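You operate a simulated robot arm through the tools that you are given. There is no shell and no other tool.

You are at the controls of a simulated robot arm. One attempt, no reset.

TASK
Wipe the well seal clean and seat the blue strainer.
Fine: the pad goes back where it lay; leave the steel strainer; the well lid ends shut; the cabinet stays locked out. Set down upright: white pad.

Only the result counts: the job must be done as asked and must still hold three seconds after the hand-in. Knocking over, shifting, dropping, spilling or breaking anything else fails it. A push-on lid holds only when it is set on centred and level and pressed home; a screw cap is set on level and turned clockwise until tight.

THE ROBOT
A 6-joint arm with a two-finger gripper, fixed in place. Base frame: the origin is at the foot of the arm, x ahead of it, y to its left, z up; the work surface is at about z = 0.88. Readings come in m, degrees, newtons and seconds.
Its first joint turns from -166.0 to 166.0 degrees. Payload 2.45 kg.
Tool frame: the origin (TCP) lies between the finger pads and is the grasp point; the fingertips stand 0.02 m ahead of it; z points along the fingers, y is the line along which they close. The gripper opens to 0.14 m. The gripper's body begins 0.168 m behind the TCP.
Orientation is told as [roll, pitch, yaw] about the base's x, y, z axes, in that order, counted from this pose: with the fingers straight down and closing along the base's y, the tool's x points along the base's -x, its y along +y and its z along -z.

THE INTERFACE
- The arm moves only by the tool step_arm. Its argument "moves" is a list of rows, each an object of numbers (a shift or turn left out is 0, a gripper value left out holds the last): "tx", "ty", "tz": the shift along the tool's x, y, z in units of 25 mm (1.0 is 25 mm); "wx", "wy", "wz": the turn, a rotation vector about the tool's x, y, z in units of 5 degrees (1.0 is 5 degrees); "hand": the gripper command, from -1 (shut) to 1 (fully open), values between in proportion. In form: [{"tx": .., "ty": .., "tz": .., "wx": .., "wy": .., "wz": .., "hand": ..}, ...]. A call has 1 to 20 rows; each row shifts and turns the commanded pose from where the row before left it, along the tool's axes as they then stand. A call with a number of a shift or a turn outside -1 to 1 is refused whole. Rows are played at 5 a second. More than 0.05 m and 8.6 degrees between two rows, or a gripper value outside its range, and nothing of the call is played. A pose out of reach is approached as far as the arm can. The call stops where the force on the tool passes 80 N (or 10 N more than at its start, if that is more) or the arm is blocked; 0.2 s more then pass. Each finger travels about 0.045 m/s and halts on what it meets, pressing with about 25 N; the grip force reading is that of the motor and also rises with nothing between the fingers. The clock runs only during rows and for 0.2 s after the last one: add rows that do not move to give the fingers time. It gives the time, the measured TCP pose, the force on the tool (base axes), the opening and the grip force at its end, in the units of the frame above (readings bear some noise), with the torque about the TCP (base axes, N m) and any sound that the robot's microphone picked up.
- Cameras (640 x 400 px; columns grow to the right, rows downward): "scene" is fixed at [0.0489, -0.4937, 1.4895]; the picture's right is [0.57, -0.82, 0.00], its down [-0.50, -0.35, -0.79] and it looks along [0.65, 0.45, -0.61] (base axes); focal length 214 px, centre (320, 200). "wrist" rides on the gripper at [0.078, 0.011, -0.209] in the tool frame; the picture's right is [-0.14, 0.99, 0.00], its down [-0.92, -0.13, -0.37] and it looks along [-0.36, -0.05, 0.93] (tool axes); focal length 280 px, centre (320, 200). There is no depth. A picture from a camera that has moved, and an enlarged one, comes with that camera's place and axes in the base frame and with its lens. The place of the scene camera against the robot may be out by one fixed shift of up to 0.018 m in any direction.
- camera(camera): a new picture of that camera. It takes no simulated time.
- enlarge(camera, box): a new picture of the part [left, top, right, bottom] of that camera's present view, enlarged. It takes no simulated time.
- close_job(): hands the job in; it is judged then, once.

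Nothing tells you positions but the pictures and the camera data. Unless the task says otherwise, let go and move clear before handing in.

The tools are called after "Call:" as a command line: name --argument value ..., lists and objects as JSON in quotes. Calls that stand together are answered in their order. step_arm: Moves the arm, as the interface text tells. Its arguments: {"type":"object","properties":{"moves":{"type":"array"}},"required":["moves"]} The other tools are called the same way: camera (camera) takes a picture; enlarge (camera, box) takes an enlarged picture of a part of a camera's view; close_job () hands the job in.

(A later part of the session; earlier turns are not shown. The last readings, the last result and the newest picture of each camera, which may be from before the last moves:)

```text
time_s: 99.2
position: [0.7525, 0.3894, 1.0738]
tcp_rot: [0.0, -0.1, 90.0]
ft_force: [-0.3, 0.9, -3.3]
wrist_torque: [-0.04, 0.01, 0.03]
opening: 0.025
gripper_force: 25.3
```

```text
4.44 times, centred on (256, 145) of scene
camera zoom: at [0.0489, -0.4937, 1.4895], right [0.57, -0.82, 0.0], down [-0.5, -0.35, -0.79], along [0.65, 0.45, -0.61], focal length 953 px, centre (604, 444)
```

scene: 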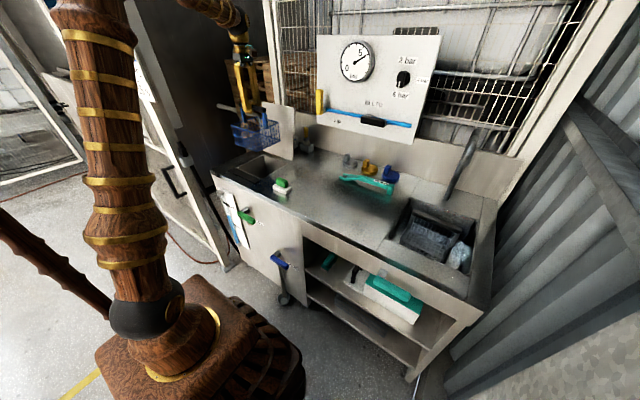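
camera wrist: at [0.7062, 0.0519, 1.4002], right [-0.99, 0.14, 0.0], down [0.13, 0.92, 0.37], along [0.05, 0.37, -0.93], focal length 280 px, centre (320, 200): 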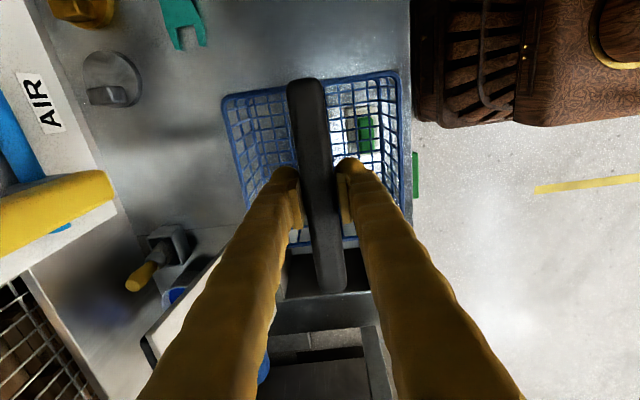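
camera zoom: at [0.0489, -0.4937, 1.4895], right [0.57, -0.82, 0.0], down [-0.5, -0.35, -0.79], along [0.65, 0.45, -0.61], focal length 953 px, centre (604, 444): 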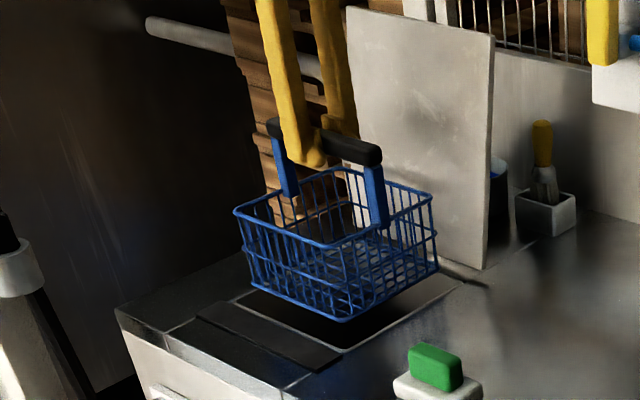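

The strainer is centred over the opening with roughly 18 mm clearance on each side. I'll lower it most of the way into the well.

Call:
step_arm --moves '[{"tz": 0.3}, {"tz": 0.4}, {"tz": 0.4}, {"tz": 0.4}, {"tz": 0.4}, {"tz": 0.4}, {"tz": 0.4}, {"tz": 0.4}, {}]'

Call:
enlarge --camera "wrist" --box '[160, 20, 480, 310]'

Call:
enlarge --camera "scene" --box '[206, 100, 306, 190]'

```text
time_s: 101.2
position: [0.751, 0.3885, 0.9971]
tcp_rot: [0.0, 0.0, 90.1]
ft_force: [0.3, 0.0, -5.1]
wrist_torque: [0.01, 0.03, -0.01]
opening: 0.0253
gripper_force: 25.4
```

```text
1.38 times, centred on (320, 165) of wrist
camera zoom: at [0.7403, 0.3119, 1.2066], right [-0.99, 0.14, 0.0], down [0.13, 0.92, 0.37], along [0.05, 0.37, -0.93], focal length 387 px, centre (320, 248)
```

zoom: 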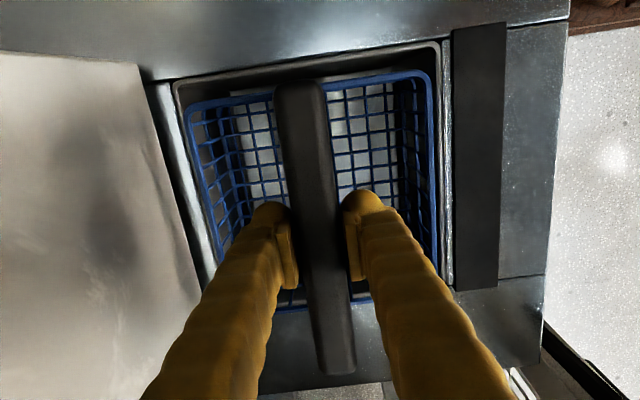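

```text
4.44 times, centred on (256, 145) of scene
camera zoom: at [0.0489, -0.4937, 1.4895], right [0.57, -0.82, 0.0], down [-0.5, -0.35, -0.79], along [0.65, 0.45, -0.61], focal length 953 px, centre (604, 444)
```

zoom: 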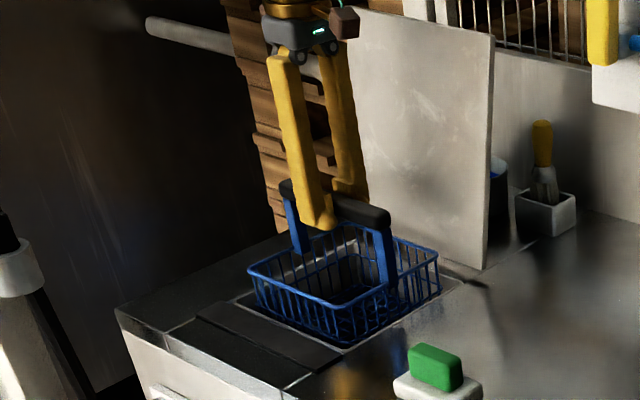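

The strainer has entered the well freely with no side contact. I'll continue down.

Call:
step_arm --moves '[{"tz": 0.3}, {"tz": 0.4}, {"tz": 0.4}, {"tz": 0.4}, {"tz": 0.4}, {"tz": 0.4}, {"tz": 0.4}, {"tz": 0.4}, {"tz": 0.4}, {"tz": 0.3}, {}]'

Call:
enlarge --camera "wrist" --box '[160, 20, 480, 310]'

Call:
enlarge --camera "scene" --box '[206, 100, 306, 190]'

```text
time_s: 103.6
position: [0.7518, 0.3894, 0.9019]
tcp_rot: [0.0, 0.1, 90.0]
ft_force: [0.8, -0.1, -5.2]
wrist_torque: [-0.02, -0.02, 0.0]
opening: 0.0253
gripper_force: 24.8
```

```text
1.38 times, centred on (320, 165) of wrist
camera zoom: at [0.7411, 0.3121, 1.1108], right [-0.99, 0.14, 0.0], down [0.13, 0.92, 0.37], along [0.05, 0.37, -0.93], focal length 387 px, centre (320, 248)
```

zoom: 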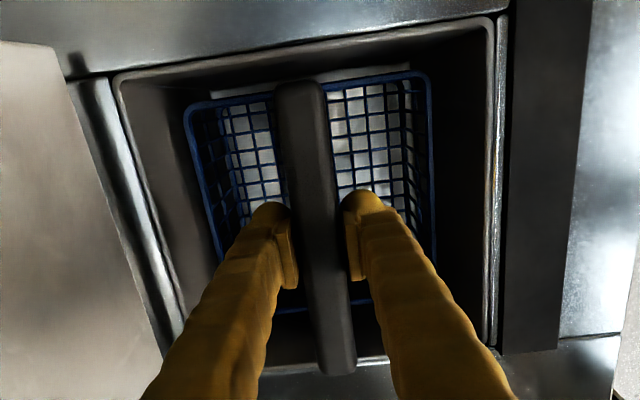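

```text
4.44 times, centred on (256, 145) of scene
camera zoom: at [0.0489, -0.4937, 1.4895], right [0.57, -0.82, 0.0], down [-0.5, -0.35, -0.79], along [0.65, 0.45, -0.61], focal length 953 px, centre (604, 444)
```

zoom: 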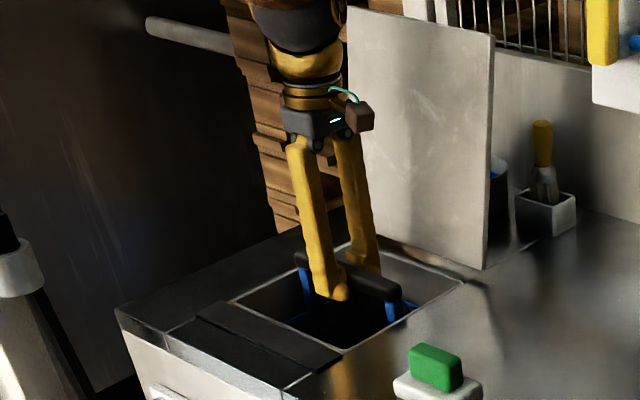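

Still free. The handle top must end below the rim; I'll lower further in smaller steps and watch for the floor.

Call:
step_arm --moves '[{"tz": 0.3}, {"tz": 0.3}, {"tz": 0.3}, {"tz": 0.3}, {}]'

Call:
step_arm --moves '[{"tz": 0.16}, {"tz": 0.16}, {}]'

```text
time_s: 104.8
position: [0.7513, 0.3889, 0.8717]
tcp_rot: [0.0, 0.0, 90.0]
ft_force: [0.4, -0.6, -4.5]
wrist_torque: [-0.02, -0.04, -0.01]
opening: 0.0248
gripper_force: 24.9
```

```text
time_s: 105.6
position: [0.7529, 0.3894, 0.865]
tcp_rot: [-0.1, 0.1, 90.0]
ft_force: [-0.2, 0.9, 22.6]
wrist_torque: [0.02, -0.02, -0.01]
opening: 0.0231
gripper_force: 24.7
```

Floor contact at TCP z ≈ 0.865. I'll look at how it sits before letting go.

Call:
enlarge --camera "wrist" --box '[160, 20, 480, 310]'

Call:
enlarge --camera "scene" --box '[226, 130, 296, 190]'

```text
1.38 times, centred on (320, 165) of wrist
camera zoom: at [0.7413, 0.3124, 1.0747], right [-0.99, 0.14, 0.0], down [0.13, 0.92, 0.37], along [0.05, 0.37, -0.93], focal length 387 px, centre (320, 248)
```

zoom: 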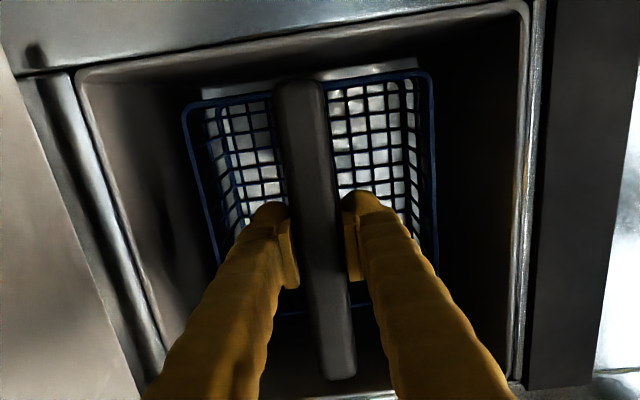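

```text
6.67 times, centred on (261, 160) of scene
camera zoom: at [0.0489, -0.4937, 1.4895], right [0.57, -0.82, 0.0], down [-0.5, -0.35, -0.79], along [0.65, 0.45, -0.61], focal length 1430 px, centre (713, 467)
```

zoom: 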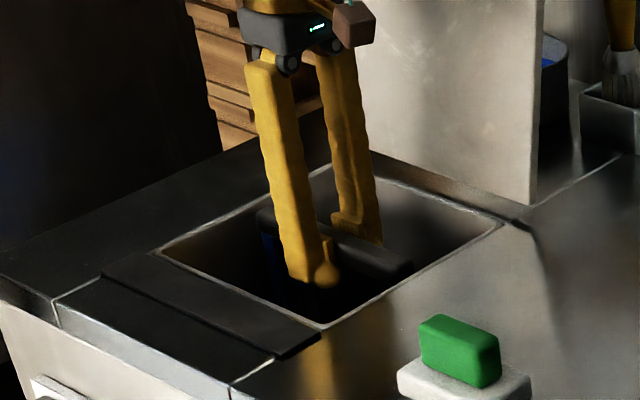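

The strainer sits on the well floor with its bar just under rim level. I'll relieve the pressure, open and check it stays level.

Call:
step_arm --moves '[{"tz": -0.06}, {}]'

Call:
step_arm --moves '[{"hand": -0.5}, {}, {"hand": -0.2}, {}, {}]'

Call:
enlarge --camera "wrist" --box '[160, 20, 480, 310]'

Call:
enlarge --camera "scene" --box '[226, 130, 296, 190]'

```text
time_s: 106.2
position: [0.7518, 0.3897, 0.8644]
tcp_rot: [-0.1, -0.1, 90.1]
ft_force: [2.0, 2.5, 4.5]
wrist_torque: [0.27, -0.07, -0.02]
opening: 0.0229
gripper_force: 25.1
```

```text
time_s: 107.4
position: [0.7511, 0.3883, 0.8665]
tcp_rot: [-0.1, 0.0, 90.0]
ft_force: [-0.9, 0.0, 0.6]
wrist_torque: [0.02, -0.04, 0.01]
opening: 0.0561
gripper_force: 0.1
```

```text
1.38 times, centred on (320, 165) of wrist
camera zoom: at [0.7408, 0.3118, 1.0751], right [-0.99, 0.14, 0.0], down [0.13, 0.92, 0.37], along [0.05, 0.37, -0.93], focal length 387 px, centre (320, 248)
```

zoom: 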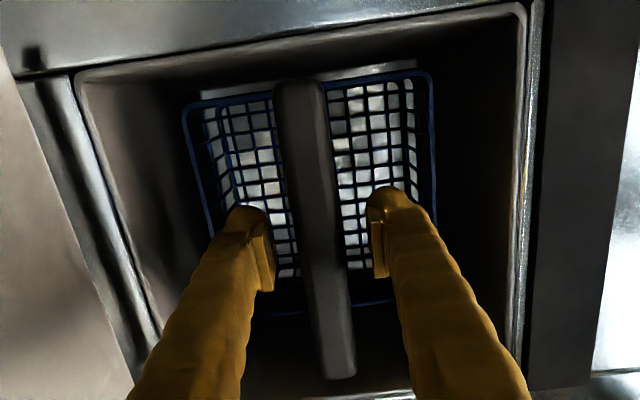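

```text
6.67 times, centred on (261, 160) of scene
camera zoom: at [0.0489, -0.4937, 1.4895], right [0.57, -0.82, 0.0], down [-0.5, -0.35, -0.79], along [0.65, 0.45, -0.61], focal length 1430 px, centre (713, 467)
```

zoom: 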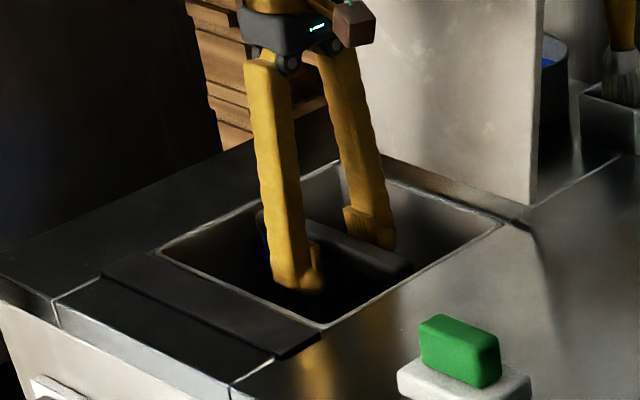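

Released and the strainer stayed still. I'll rise straight out and look down at it.

Call:
step_arm --moves '[{"tz": -0.3}, {"tz": -0.6}, {"tz": -0.9}, {"tz": -0.9}, {"tz": -0.9}, {"tz": -0.9}, {"tz": -0.9}, {"tz": -0.9}, {"tz": -0.9}, {"tz": -0.9}, {"tz": -0.9}, {"tz": -0.9}, {"tz": -0.9}, {"tz": -0.9}, {"tz": -0.9}, {}]'

Call:
camera --camera "wrist"

Call:
enlarge --camera "wrist" --box '[200, 60, 440, 220]'

Call:
enlarge --camera "scene" --box '[206, 90, 318, 200]'

```text
time_s: 110.8
position: [0.7519, 0.3881, 1.1778]
tcp_rot: [0.1, 0.0, 90.1]
ft_force: [0.6, 0.1, 0.2]
wrist_torque: [0.02, -0.03, 0.02]
opening: 0.056
gripper_force: 0.1
```

```text
taken
camera wrist: at [0.7407, 0.31, 1.3874], right [-0.99, 0.14, 0.0], down [0.13, 0.92, 0.37], along [0.05, 0.36, -0.93], focal length 280 px, centre (320, 200)
```

wrist: 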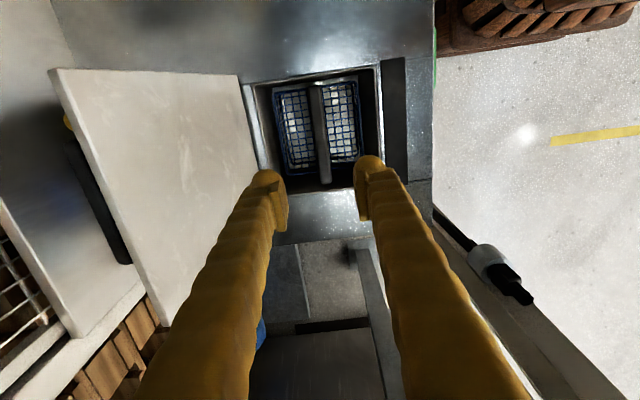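

```text
2.50 times, centred on (320, 140) of wrist
camera zoom: at [0.7407, 0.31, 1.3874], right [-0.99, 0.14, 0.0], down [0.13, 0.92, 0.37], along [0.05, 0.36, -0.93], focal length 701 px, centre (320, 350)
```

zoom: 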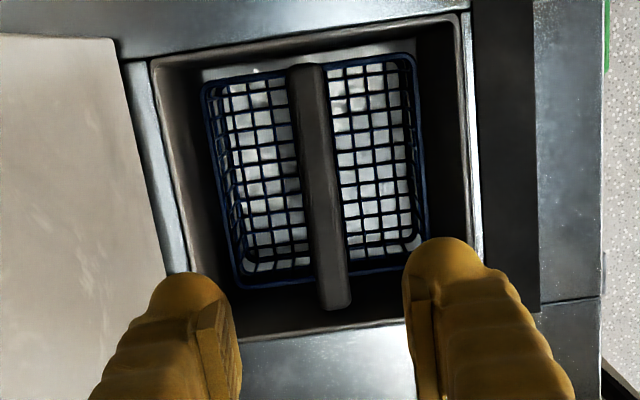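

```text
3.64 times, centred on (262, 145) of scene
camera zoom: at [0.0489, -0.4937, 1.4895], right [0.57, -0.82, 0.0], down [-0.5, -0.35, -0.79], along [0.65, 0.45, -0.61], focal length 780 px, centre (531, 400)
```

zoom: 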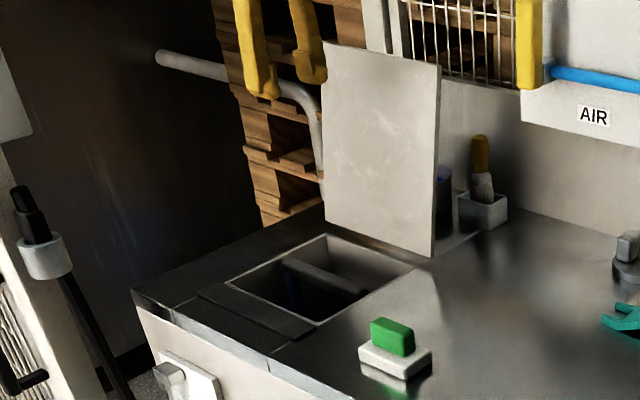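

The strainer is seated level inside the well. Now the lid: I can see a dark bar behind it, so I'll look closer.

Call:
enlarge --camera "wrist" --box '[30, 50, 290, 340]'

Call:
enlarge --camera "scene" --box '[255, 95, 320, 165]'

```text
1.38 times, centred on (160, 195) of wrist
camera zoom: at [0.7407, 0.31, 1.3874], right [-0.99, 0.14, 0.0], down [0.13, 0.92, 0.37], along [0.05, 0.36, -0.93], focal length 387 px, centre (541, 207)
```

zoom: 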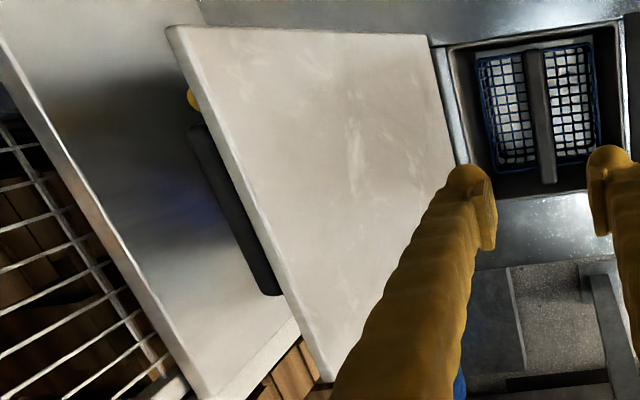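

```text
5.71 times, centred on (288, 130) of scene
camera zoom: at [0.0489, -0.4937, 1.4895], right [0.57, -0.82, 0.0], down [-0.5, -0.35, -0.79], along [0.65, 0.45, -0.61], focal length 1226 px, centre (506, 600)
```

zoom: 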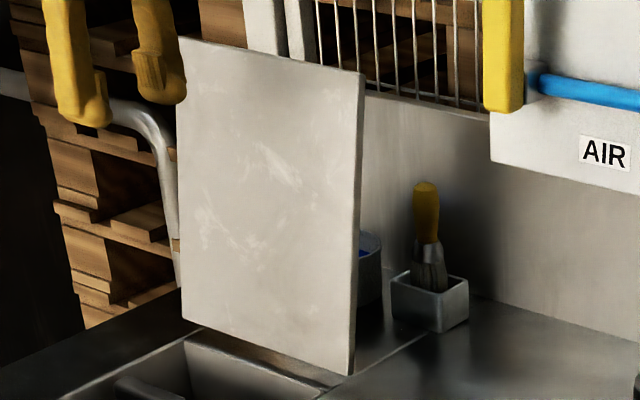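

The lid leans back about 13° past vertical, its top edge near x 0.93, z 1.17, with a dark bar handle on its back. I'll go higher and closer to see behind it before planning the close.

Call:
step_arm --moves '[{"tz": -0.9}, {"tz": -0.9}, {"tz": -0.9}, {"tz": -0.9}, {"tz": -0.9}, {"tz": -0.9}, {"tz": -0.9}, {"tz": -0.7}, {"ty": -0.5}, {"ty": -0.5}, {"ty": -0.5}, {"ty": -0.5}, {}]'

Call:
camera --camera "wrist"

Call:
enlarge --camera "wrist" --box '[60, 60, 300, 300]'

Call:
camera --camera "scene"

```text
time_s: 113.6
position: [0.8017, 0.3875, 1.3554]
tcp_rot: [0.0, 0.0, 90.0]
ft_force: [0.8, -0.2, 0.2]
wrist_torque: [-0.02, 0.01, -0.01]
opening: 0.0563
gripper_force: 0.1
```

```text
taken
camera wrist: at [0.7909, 0.3109, 1.5648], right [-0.99, 0.14, 0.0], down [0.13, 0.92, 0.37], along [0.05, 0.37, -0.93], focal length 280 px, centre (320, 200)
```

wrist: 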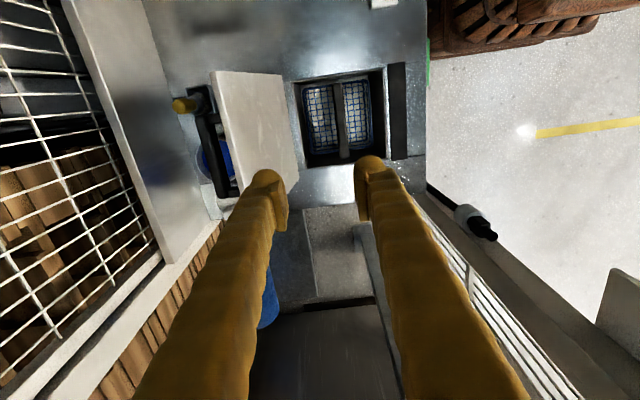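

```text
1.67 times, centred on (180, 180) of wrist
camera zoom: at [0.7909, 0.3109, 1.5648], right [-0.99, 0.14, 0.0], down [0.13, 0.92, 0.37], along [0.05, 0.37, -0.93], focal length 467 px, centre (553, 233)
```

zoom: 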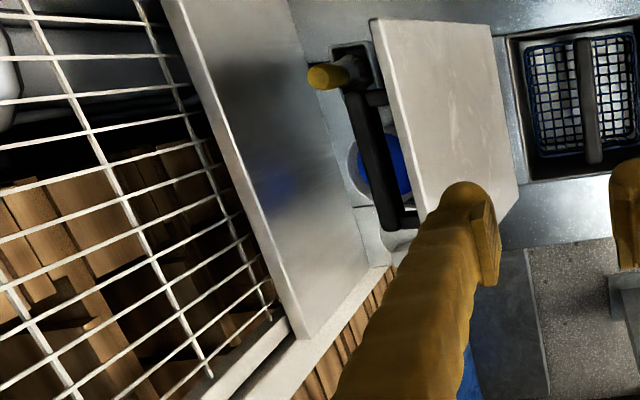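

```text
taken
```

scene: 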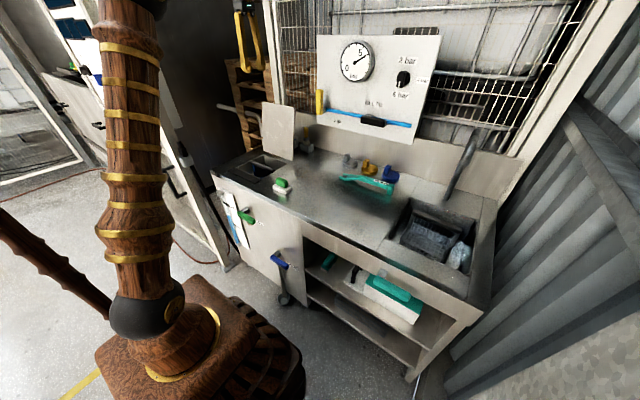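

Now I see the lid's U-handle on its back and plenty of room behind. My plan is to straddle the lid's top edge near its right end with fingers fore and aft, tilt 15° outward for reach, and walk the lid down in a cage so it never drops. First I tilt and move above that edge.

Call:
step_arm --moves '[{"wx": 1, "hand": 0}, {"wx": 1}, {"wx": 1}, {"tx": 0.613, "ty": -0.526, "tz": 0.871}, {"tx": 0.613, "ty": -0.526, "tz": 0.871}, {"tx": 0.613, "ty": -0.526, "tz": 0.871}, {"tx": 0.613, "ty": -0.526, "tz": 0.871}, {"tx": 0.613, "ty": -0.526, "tz": 0.871}, {"tx": 0.613, "ty": -0.526, "tz": 0.871}, {}, {}]'

Call:
camera --camera "wrist"

Call:
camera --camera "scene"

Call:
enlarge --camera "scene" --box '[220, 40, 340, 160]'

```text
time_s: 116.0
position: [0.9114, 0.2977, 1.2502]
tcp_rot: [-15.0, 0.0, 90.0]
ft_force: [0.9, -0.8, 0.0]
wrist_torque: [-0.02, 0.04, -0.01]
opening: 0.0699
gripper_force: 0.0
```

```text
taken
camera wrist: at [0.8469, 0.2202, 1.4492], right [-0.96, 0.14, -0.26], down [0.03, 0.92, 0.39], along [0.29, 0.36, -0.88], focal length 280 px, centre (320, 200)
```

wrist: 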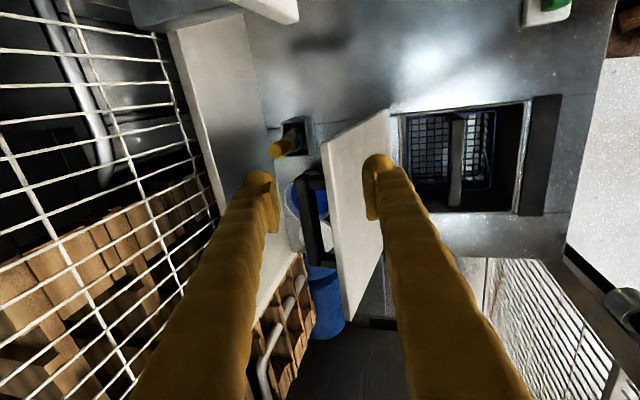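

```text
taken
```

scene: 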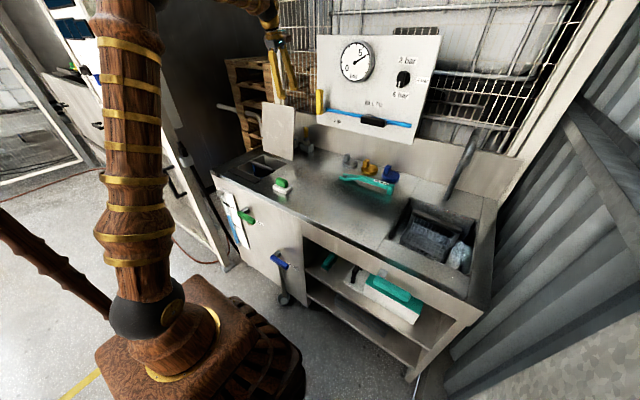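

```text
3.33 times, centred on (280, 100) of scene
camera zoom: at [0.0489, -0.4937, 1.4895], right [0.57, -0.82, 0.0], down [-0.5, -0.35, -0.79], along [0.65, 0.45, -0.61], focal length 715 px, centre (453, 533)
```

zoom: 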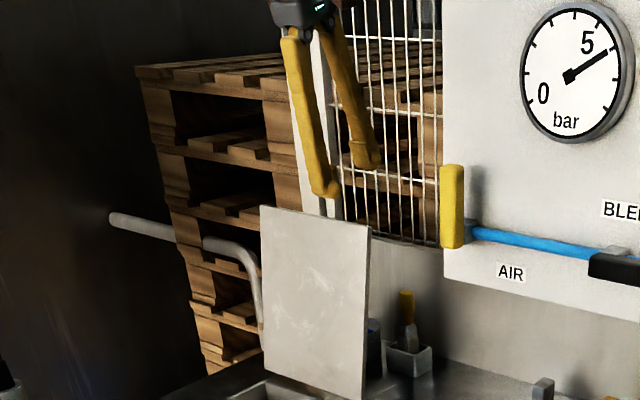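

The pose is reachable and clear of the panel. I'll zoom to verify the lid edge sits between the fingers.

Call:
enlarge --camera "wrist" --box '[230, 90, 430, 340]'

Call:
enlarge --camera "scene" --box '[250, 60, 330, 150]'

```text
1.60 times, centred on (330, 215) of wrist
camera zoom: at [0.8469, 0.2202, 1.4492], right [-0.96, 0.14, -0.26], down [0.03, 0.92, 0.39], along [0.29, 0.36, -0.88], focal length 449 px, centre (304, 176)
```

zoom: 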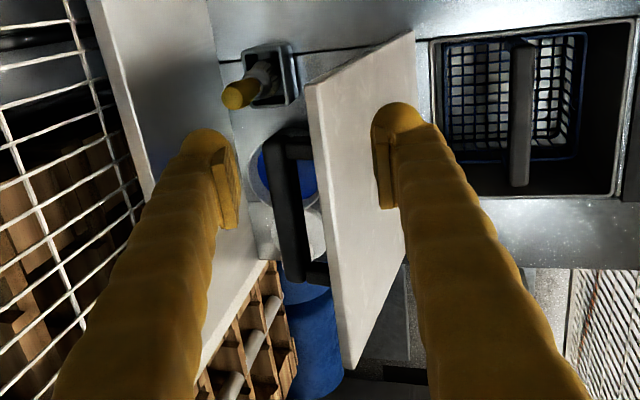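

```text
4.44 times, centred on (290, 105) of scene
camera zoom: at [0.0489, -0.4937, 1.4895], right [0.57, -0.82, 0.0], down [-0.5, -0.35, -0.79], along [0.65, 0.45, -0.61], focal length 953 px, centre (453, 622)
```

zoom: 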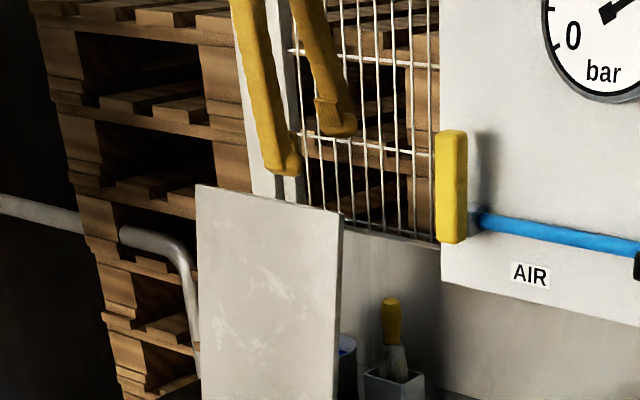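

The lid's top edge (x ≈ 0.924, z ≈ 1.174, y 0.272–0.507) lies between the fingers with about 2 cm on each side. I'll descend to straddle it.

Call:
step_arm --moves '[{"tx": 0.11, "ty": 0.2175, "tz": 0.8325}, {"tx": 0.11, "ty": 0.2175, "tz": 0.8325}, {"ty": 0.2175, "tz": 0.8325}, {}]'

Call:
enlarge --camera "wrist" --box '[230, 90, 430, 340]'

Call:
enlarge --camera "scene" --box '[250, 60, 330, 150]'

```text
time_s: 117.0
position: [0.9116, 0.2933, 1.1851]
tcp_rot: [-15.0, 0.0, 90.0]
ft_force: [0.4, -0.9, 0.3]
wrist_torque: [0.01, 0.01, 0.0]
opening: 0.0697
gripper_force: 0.1
```

```text
1.60 times, centred on (330, 215) of wrist
camera zoom: at [0.8478, 0.2168, 1.3848], right [-0.96, 0.14, -0.26], down [0.03, 0.92, 0.39], along [0.29, 0.36, -0.88], focal length 449 px, centre (304, 176)
```

zoom: 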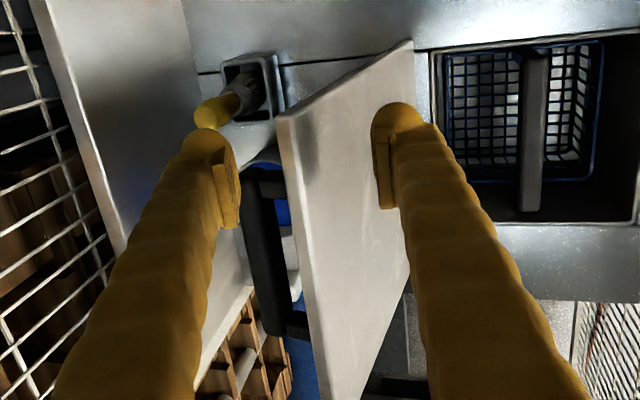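

```text
4.44 times, centred on (290, 105) of scene
camera zoom: at [0.0489, -0.4937, 1.4895], right [0.57, -0.82, 0.0], down [-0.5, -0.35, -0.79], along [0.65, 0.45, -0.61], focal length 953 px, centre (453, 622)
```

zoom: 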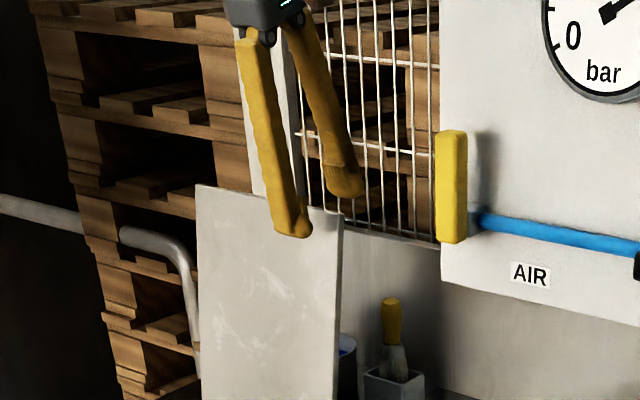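

Good clearance; one more step down gives the rear finger about 2 cm of hook behind the edge.

Call:
step_arm --moves '[{"ty": 0.2175, "tz": 0.8325}, {}]'

Call:
enlarge --camera "wrist" --box '[230, 90, 430, 340]'

Call:
enlarge --camera "scene" --box '[250, 60, 330, 150]'

```text
time_s: 117.6
position: [0.9103, 0.2924, 1.1638]
tcp_rot: [-15.0, 0.0, 90.0]
ft_force: [0.2, 0.2, 0.0]
wrist_torque: [0.04, 0.02, 0.01]
opening: 0.0701
gripper_force: 0.0
```

```text
1.60 times, centred on (330, 215) of wrist
camera zoom: at [0.8466, 0.216, 1.3627], right [-0.96, 0.14, -0.26], down [0.03, 0.92, 0.39], along [0.29, 0.36, -0.88], focal length 449 px, centre (304, 176)
```

zoom: 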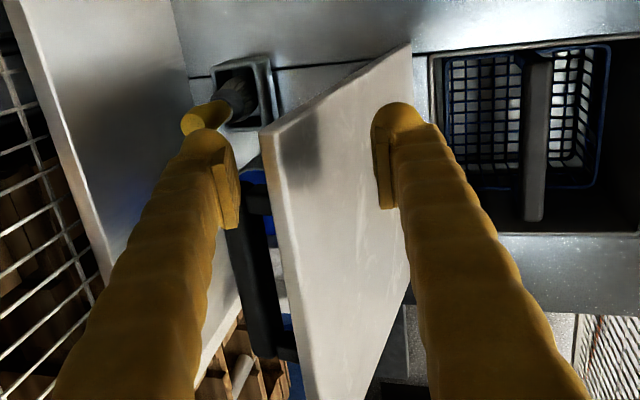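

```text
4.44 times, centred on (290, 105) of scene
camera zoom: at [0.0489, -0.4937, 1.4895], right [0.57, -0.82, 0.0], down [-0.5, -0.35, -0.79], along [0.65, 0.45, -0.61], focal length 953 px, centre (453, 622)
```

zoom: 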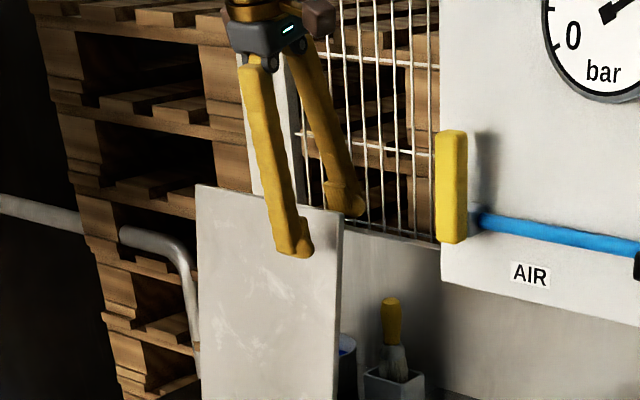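

The edge is caged. I'll narrow the gap a bit, then pull gently toward −x until the rear finger takes up the lid.

Call:
step_arm --moves '[{"hand": -0.2857}, {}, {}, {"ty": 0.193, "tz": -0.052}, {"ty": 0.193, "tz": -0.052}, {}]'

Call:
step_arm --moves '[{"ty": 0.193, "tz": -0.052}, {"ty": 0.193, "tz": -0.052}, {"ty": 0.193, "tz": -0.052}, {}]'

Call:
enlarge --camera "wrist" --box '[230, 90, 430, 340]'

Call:
enlarge --camera "scene" --box '[230, 60, 330, 190]'

```text
time_s: 119.0
position: [0.9019, 0.2932, 1.1633]
tcp_rot: [-15.0, 0.0, 90.0]
ft_force: [2.6, 1.2, 1.0]
wrist_torque: [0.01, -0.03, 0.02]
opening: 0.0521
gripper_force: 1.4
```

```text
time_s: 120.0
position: [0.888, 0.2914, 1.1638]
tcp_rot: [-15.0, 0.0, 90.0]
ft_force: [2.8, 0.4, 2.3]
wrist_torque: [0.01, -0.04, 0.04]
opening: 0.0516
gripper_force: 0.7
```

```text
1.60 times, centred on (330, 215) of wrist
camera zoom: at [0.8236, 0.2152, 1.3629], right [-0.96, 0.14, -0.26], down [0.03, 0.92, 0.39], along [0.29, 0.36, -0.88], focal length 449 px, centre (304, 176)
```

zoom: 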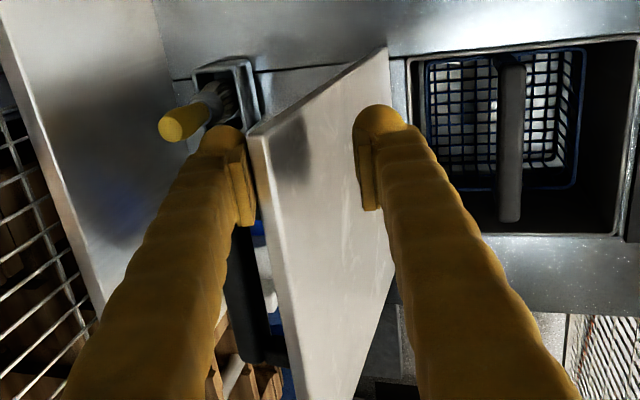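

```text
3.08 times, centred on (280, 125) of scene
camera zoom: at [0.0489, -0.4937, 1.4895], right [0.57, -0.82, 0.0], down [-0.5, -0.35, -0.79], along [0.65, 0.45, -0.61], focal length 660 px, centre (443, 431)
```

zoom: 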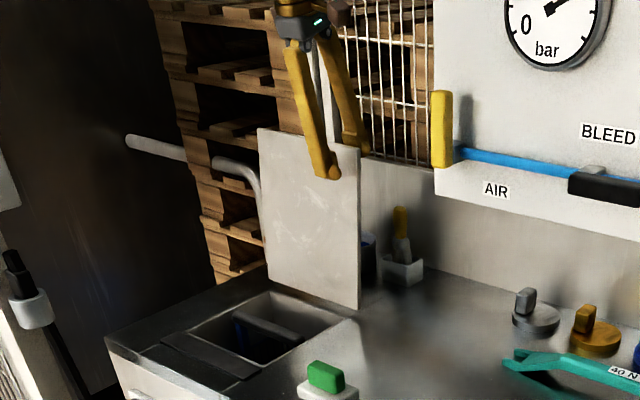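

The rear finger is drawing the lid forward with about 3 N. I continue along its arc to vertical.

Call:
step_arm --moves '[{"ty": 0.183, "tz": -0.09}, {"ty": 0.183, "tz": -0.09}, {"ty": 0.183, "tz": -0.09}, {"ty": 0.183, "tz": -0.09}, {}]'

Call:
step_arm --moves '[{"ty": 0.193, "tz": -0.052}, {"ty": 0.193, "tz": -0.052}, {"ty": 0.193, "tz": -0.052}, {}]'

Call:
enlarge --camera "wrist" --box '[230, 90, 430, 340]'

Call:
enlarge --camera "scene" --box '[230, 60, 330, 190]'

```text
time_s: 121.2
position: [0.8675, 0.2915, 1.1672]
tcp_rot: [-15.1, 0.1, 90.0]
ft_force: [1.5, 0.2, 2.5]
wrist_torque: [-0.03, -0.03, 0.03]
opening: 0.0513
gripper_force: 0.1
```

```text
time_s: 122.2
position: [0.8531, 0.2916, 1.1679]
tcp_rot: [-15.0, 0.0, 90.0]
ft_force: [2.4, 0.5, 1.2]
wrist_torque: [-0.05, -0.04, -0.05]
opening: 0.0514
gripper_force: 0.8
```

```text
1.60 times, centred on (330, 215) of wrist
camera zoom: at [0.7891, 0.214, 1.3672], right [-0.96, 0.14, -0.26], down [0.03, 0.92, 0.39], along [0.29, 0.36, -0.88], focal length 449 px, centre (304, 176)
```

zoom: 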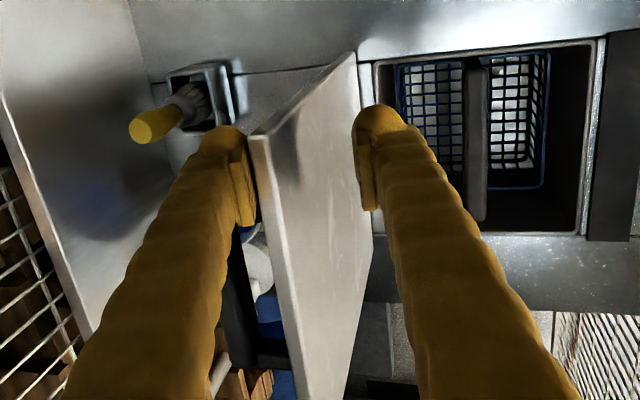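

```text
3.08 times, centred on (280, 125) of scene
camera zoom: at [0.0489, -0.4937, 1.4895], right [0.57, -0.82, 0.0], down [-0.5, -0.35, -0.79], along [0.65, 0.45, -0.61], focal length 660 px, centre (443, 431)
```

zoom: 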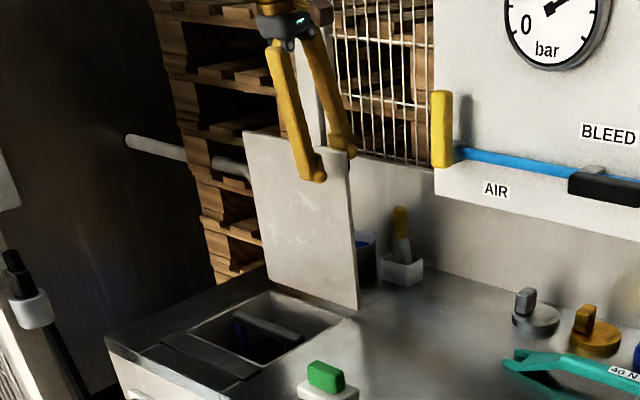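

The lid follows with a steady 2–3 N. I continue just past vertical, watching whether it starts to fall or holds.

Call:
step_arm --moves '[{"ty": 0.193, "tz": -0.052}, {"ty": 0.193, "tz": -0.052}, {"ty": 0.193, "tz": -0.052}, {"ty": 0.193, "tz": -0.052}, {}]'

Call:
step_arm --moves '[{"ty": 0.193, "tz": -0.052}, {"ty": 0.193, "tz": -0.052}, {"ty": 0.193, "tz": -0.052}, {"ty": 0.193, "tz": -0.052}, {}]'

Call:
enlarge --camera "wrist" --box '[230, 90, 430, 340]'

Call:
enlarge --camera "scene" --box '[230, 60, 330, 190]'

```text
time_s: 123.4
position: [0.8341, 0.292, 1.1697]
tcp_rot: [-15.0, 0.0, 90.0]
ft_force: [1.4, -0.5, 2.0]
wrist_torque: [-0.05, -0.02, 0.06]
opening: 0.0514
gripper_force: 0.6
```

```text
time_s: 124.6
position: [0.8129, 0.2916, 1.168]
tcp_rot: [-15.0, -0.1, 90.0]
ft_force: [0.6, 0.0, 1.2]
wrist_torque: [-0.04, -0.01, 0.0]
opening: 0.0511
gripper_force: 0.8
```

```text
1.60 times, centred on (330, 215) of wrist
camera zoom: at [0.7488, 0.2143, 1.3667], right [-0.96, 0.14, -0.26], down [0.03, 0.92, 0.39], along [0.29, 0.36, -0.88], focal length 449 px, centre (304, 176)
```

zoom: 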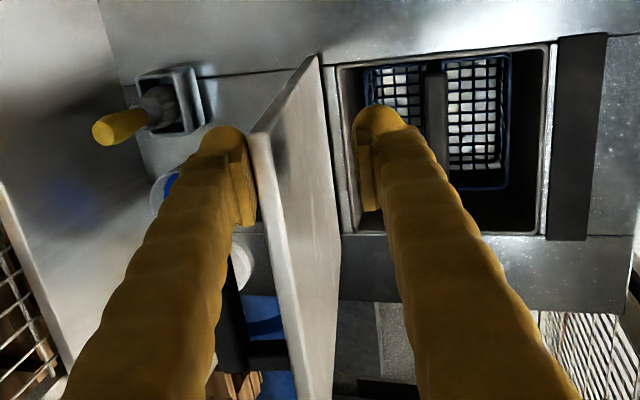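

```text
3.08 times, centred on (280, 125) of scene
camera zoom: at [0.0489, -0.4937, 1.4895], right [0.57, -0.82, 0.0], down [-0.5, -0.35, -0.79], along [0.65, 0.45, -0.61], focal length 660 px, centre (443, 431)
```

zoom: 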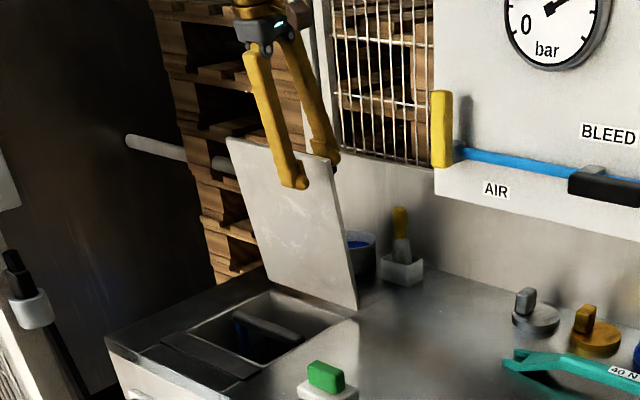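

The lid is about 6° past vertical and still rests against the rear finger, so the hinge is stiff or damped. I continue along the arc.

Call:
step_arm --moves '[{"ty": 0.238, "tz": -0.0225}, {"ty": 0.238, "tz": -0.0225}, {"ty": 0.238, "tz": -0.0225}, {"ty": 0.238, "tz": -0.0225}, {"ty": 0.238, "tz": -0.0225}, {"ty": 0.238, "tz": -0.0225}, {"ty": 0.238, "tz": -0.0225}, {"ty": 0.238, "tz": -0.0225}, {}]'

Call:
enlarge --camera "wrist" --box '[230, 90, 430, 340]'

Call:
enlarge --camera "scene" --box '[230, 60, 330, 190]'

```text
time_s: 126.6
position: [0.7658, 0.2923, 1.1589]
tcp_rot: [-15.0, 0.0, 89.9]
ft_force: [0.6, 0.4, 0.3]
wrist_torque: [-0.01, 0.02, 0.02]
opening: 0.0505
gripper_force: 0.0
```

```text
1.60 times, centred on (330, 215) of wrist
camera zoom: at [0.7019, 0.2145, 1.3596], right [-0.96, 0.14, -0.26], down [0.03, 0.92, 0.39], along [0.29, 0.36, -0.88], focal length 449 px, centre (304, 176)
```

zoom: 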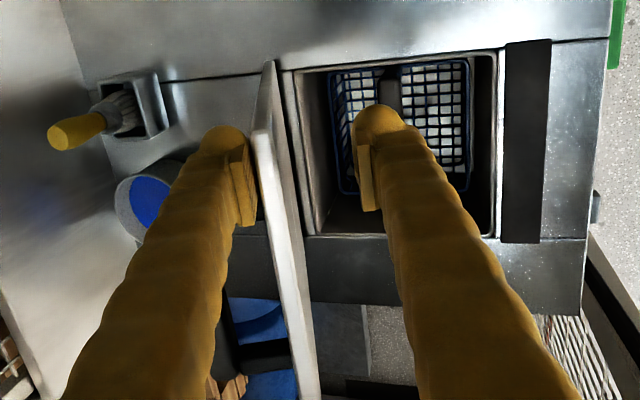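

```text
3.08 times, centred on (280, 125) of scene
camera zoom: at [0.0489, -0.4937, 1.4895], right [0.57, -0.82, 0.0], down [-0.5, -0.35, -0.79], along [0.65, 0.45, -0.61], focal length 660 px, centre (443, 431)
```

zoom: 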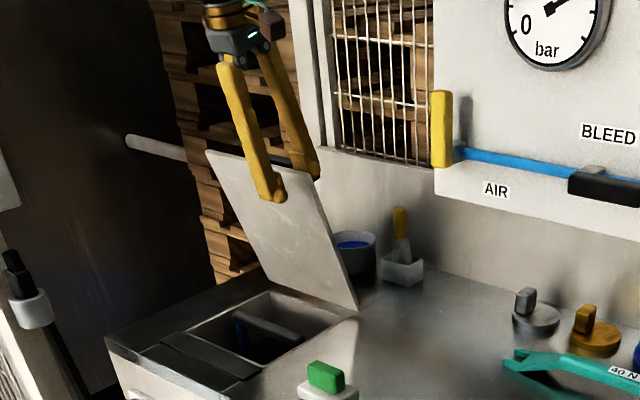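

The lid stays with the rear finger at about 75°. Continuing to about 65°.

Call:
step_arm --moves '[{"ty": 0.2565, "tz": 0.0224}, {"ty": 0.2565, "tz": 0.0224}, {"ty": 0.2565, "tz": 0.0224}, {"ty": 0.2565, "tz": 0.0224}, {"ty": 0.2565, "tz": 0.0224}, {"ty": 0.2565, "tz": 0.0224}, {"ty": 0.2565, "tz": 0.0224}, {"ty": 0.2565, "tz": 0.0224}, {}]'

Call:
enlarge --camera "wrist" --box '[230, 90, 430, 340]'

Call:
enlarge --camera "scene" --box '[220, 60, 320, 190]'

```text
time_s: 128.6
position: [0.7176, 0.2919, 1.142]
tcp_rot: [-15.0, 0.0, 90.1]
ft_force: [0.4, 0.2, 0.5]
wrist_torque: [0.0, -0.03, 0.01]
opening: 0.0504
gripper_force: 0.2
```

```text
1.60 times, centred on (330, 215) of wrist
camera zoom: at [0.6534, 0.2143, 1.3414], right [-0.96, 0.14, -0.26], down [0.03, 0.92, 0.39], along [0.29, 0.37, -0.88], focal length 449 px, centre (304, 176)
```

zoom: 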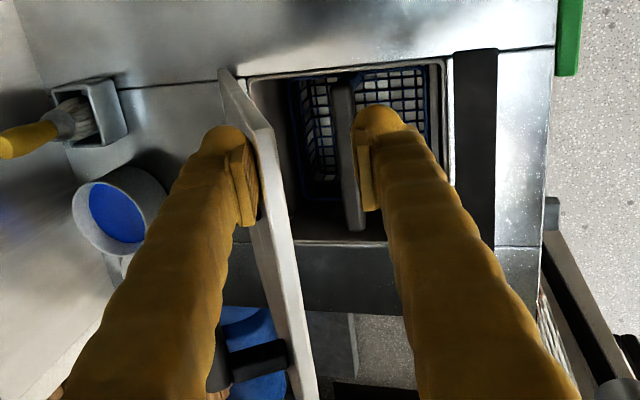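

```text
3.08 times, centred on (270, 125) of scene
camera zoom: at [0.0489, -0.4937, 1.4895], right [0.57, -0.82, 0.0], down [-0.5, -0.35, -0.79], along [0.65, 0.45, -0.61], focal length 660 px, centre (474, 431)
```

zoom: 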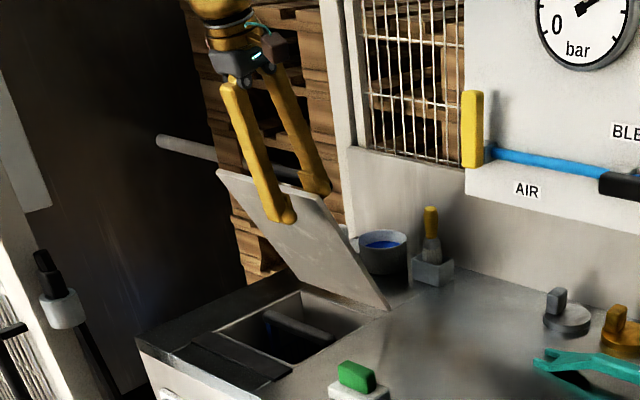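

The lid tracks nicely at about 65°. I'll pause a moment to see whether the hinge holds it by itself.

Call:
step_arm --moves '[{}, {}, {}, {}, {}, {}]'

Call:
enlarge --camera "wrist" --box '[230, 90, 430, 340]'

```text
time_s: 130.0
position: [0.7174, 0.2913, 1.1422]
tcp_rot: [-14.9, 0.0, 90.0]
ft_force: [0.1, -1.1, 0.3]
wrist_torque: [-0.04, -0.02, -0.01]
opening: 0.0499
gripper_force: 0.0
```

```text
1.60 times, centred on (330, 215) of wrist
camera zoom: at [0.6535, 0.2142, 1.3416], right [-0.96, 0.14, -0.26], down [0.03, 0.92, 0.39], along [0.29, 0.37, -0.88], focal length 449 px, centre (304, 176)
```

zoom: 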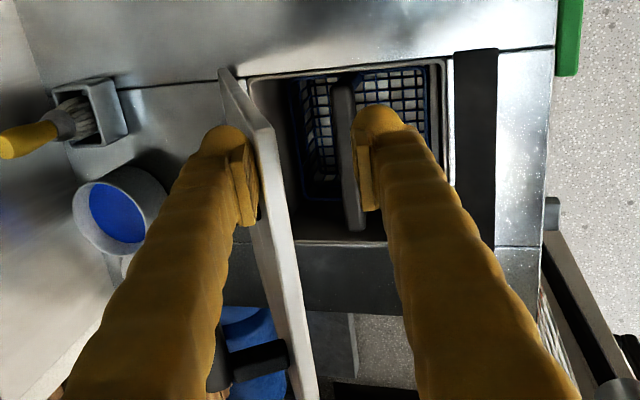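

The hinge holds the lid by friction at this angle. I continue down the arc, gradually tilting the hand so the cage follows the lid.

Call:
step_arm --moves '[{"ty": 0.2247, "tz": 0.0408, "wx": 0.125}, {"ty": 0.2247, "tz": 0.0408, "wx": 0.125}, {"ty": 0.2247, "tz": 0.0408, "wx": 0.125}, {"ty": 0.2247, "tz": 0.0408, "wx": 0.125}, {"ty": 0.2247, "tz": 0.0408, "wx": 0.125}, {"ty": 0.2247, "tz": 0.0408, "wx": 0.125}, {"ty": 0.2247, "tz": 0.0408, "wx": 0.125}, {"ty": 0.2247, "tz": 0.0408, "wx": 0.125}, {}]'

Call:
enlarge --camera "wrist" --box '[230, 90, 430, 340]'

Call:
enlarge --camera "scene" --box '[210, 70, 310, 200]'

```text
time_s: 132.0
position: [0.6779, 0.2915, 1.1225]
tcp_rot: [-20.0, -0.1, 90.0]
ft_force: [0.3, 1.6, 1.3]
wrist_torque: [0.01, -0.02, 0.01]
opening: 0.0502
gripper_force: 0.4
```

```text
1.60 times, centred on (330, 215) of wrist
camera zoom: at [0.596, 0.2135, 1.3152], right [-0.93, 0.14, -0.34], down [-0.01, 0.92, 0.39], along [0.37, 0.36, -0.86], focal length 449 px, centre (304, 176)
```

zoom: 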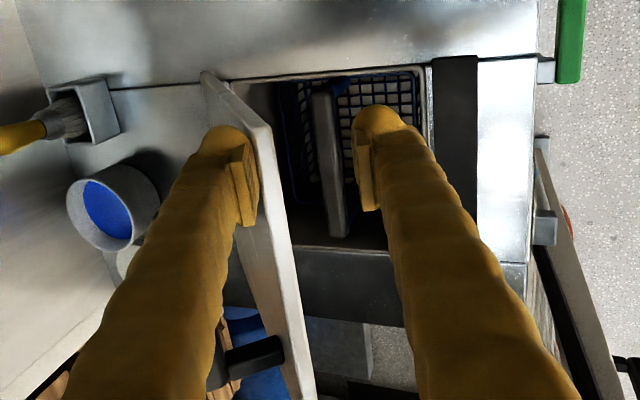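

```text
3.08 times, centred on (260, 135) of scene
camera zoom: at [0.0489, -0.4937, 1.4895], right [0.57, -0.82, 0.0], down [-0.5, -0.35, -0.79], along [0.65, 0.45, -0.61], focal length 660 px, centre (505, 400)
```

zoom: 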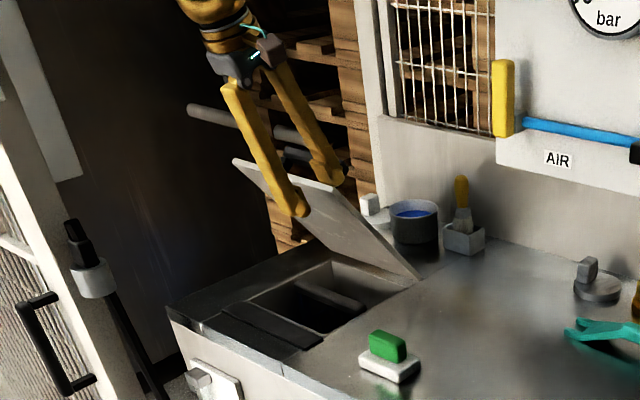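

Still under control at about 55°. Next stage to about 45°.

Call:
step_arm --moves '[{"ty": 0.24, "tz": 0.0872, "wx": 0.125}, {"ty": 0.24, "tz": 0.0872, "wx": 0.125}, {"ty": 0.24, "tz": 0.0872, "wx": 0.125}, {"ty": 0.24, "tz": 0.0872, "wx": 0.125}, {"ty": 0.24, "tz": 0.0872, "wx": 0.125}, {"ty": 0.24, "tz": 0.0872, "wx": 0.125}, {"ty": 0.24, "tz": 0.0872, "wx": 0.125}, {"ty": 0.24, "tz": 0.0872, "wx": 0.125}, {}]'

Call:
enlarge --camera "wrist" --box '[230, 90, 430, 340]'

Call:
enlarge --camera "scene" --box '[210, 70, 310, 200]'

```text
time_s: 134.0
position: [0.6393, 0.2904, 1.0862]
tcp_rot: [-24.9, 0.0, 89.9]
ft_force: [-0.4, -0.4, 0.0]
wrist_torque: [0.02, -0.03, -0.03]
opening: 0.05
gripper_force: 0.1
```

```text
1.60 times, centred on (330, 215) of wrist
camera zoom: at [0.5415, 0.2133, 1.2716], right [-0.9, 0.14, -0.42], down [-0.04, 0.92, 0.39], along [0.44, 0.37, -0.82], focal length 449 px, centre (304, 176)
```

zoom: 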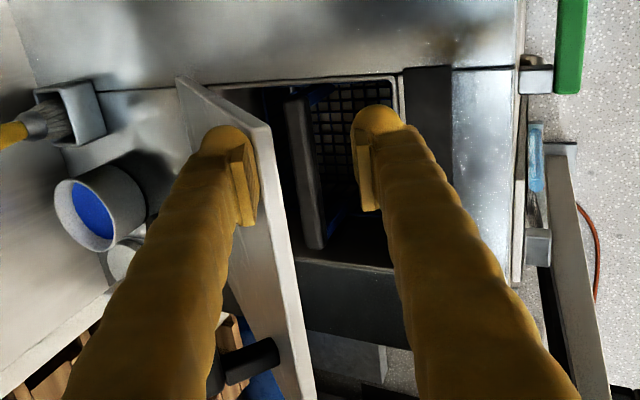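

```text
3.08 times, centred on (260, 135) of scene
camera zoom: at [0.0489, -0.4937, 1.4895], right [0.57, -0.82, 0.0], down [-0.5, -0.35, -0.79], along [0.65, 0.45, -0.61], focal length 660 px, centre (505, 400)
```

zoom: 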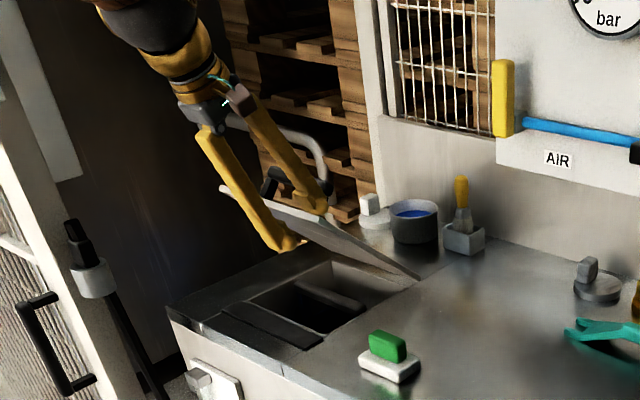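

At about 45° and still calm. Next stage to about 35°.

Call:
step_arm --moves '[{"ty": 0.2295, "tz": 0.1032, "wx": 0.125}, {"ty": 0.2295, "tz": 0.1032, "wx": 0.125}, {"ty": 0.2295, "tz": 0.1032, "wx": 0.125}, {"ty": 0.2295, "tz": 0.1032, "wx": 0.125}, {"ty": 0.2295, "tz": 0.1032, "wx": 0.125}, {"ty": 0.2295, "tz": 0.1032, "wx": 0.125}, {"ty": 0.2295, "tz": 0.1032, "wx": 0.125}, {"ty": 0.2295, "tz": 0.1032, "wx": 0.125}, {}]'

Call:
enlarge --camera "wrist" --box '[230, 90, 430, 340]'

Call:
enlarge --camera "scene" --box '[210, 70, 310, 200]'

```text
time_s: 136.0
position: [0.6083, 0.292, 1.0465]
tcp_rot: [-29.9, 0.0, 90.0]
ft_force: [0.4, -0.2, -0.7]
wrist_torque: [-0.02, -0.01, 0.0]
opening: 0.05
gripper_force: 0.2
```

```text
1.60 times, centred on (330, 215) of wrist
camera zoom: at [0.4944, 0.2142, 1.2226], right [-0.86, 0.14, -0.49], down [-0.07, 0.92, 0.38], along [0.51, 0.36, -0.78], focal length 449 px, centre (304, 176)
```

zoom: 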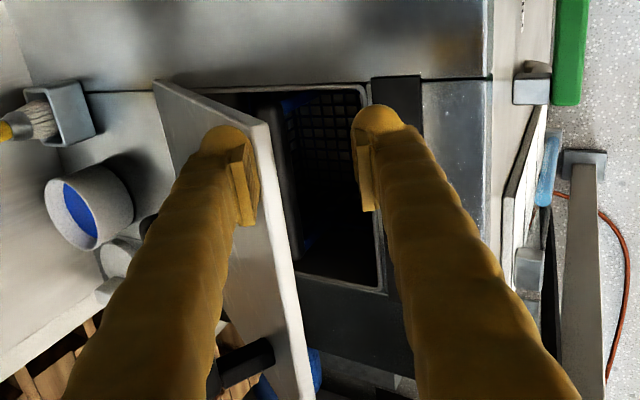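

```text
3.08 times, centred on (260, 135) of scene
camera zoom: at [0.0489, -0.4937, 1.4895], right [0.57, -0.82, 0.0], down [-0.5, -0.35, -0.79], along [0.65, 0.45, -0.61], focal length 660 px, centre (505, 400)
```

zoom: 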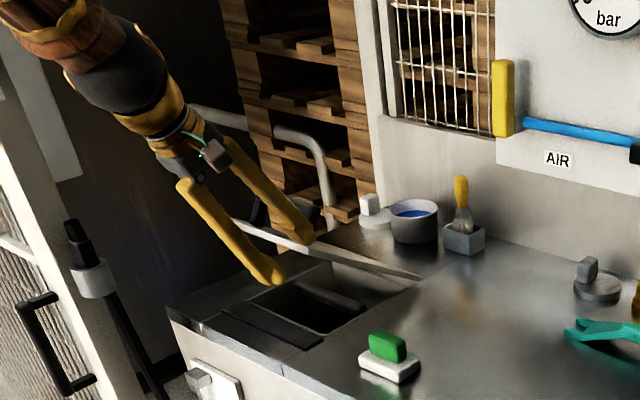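

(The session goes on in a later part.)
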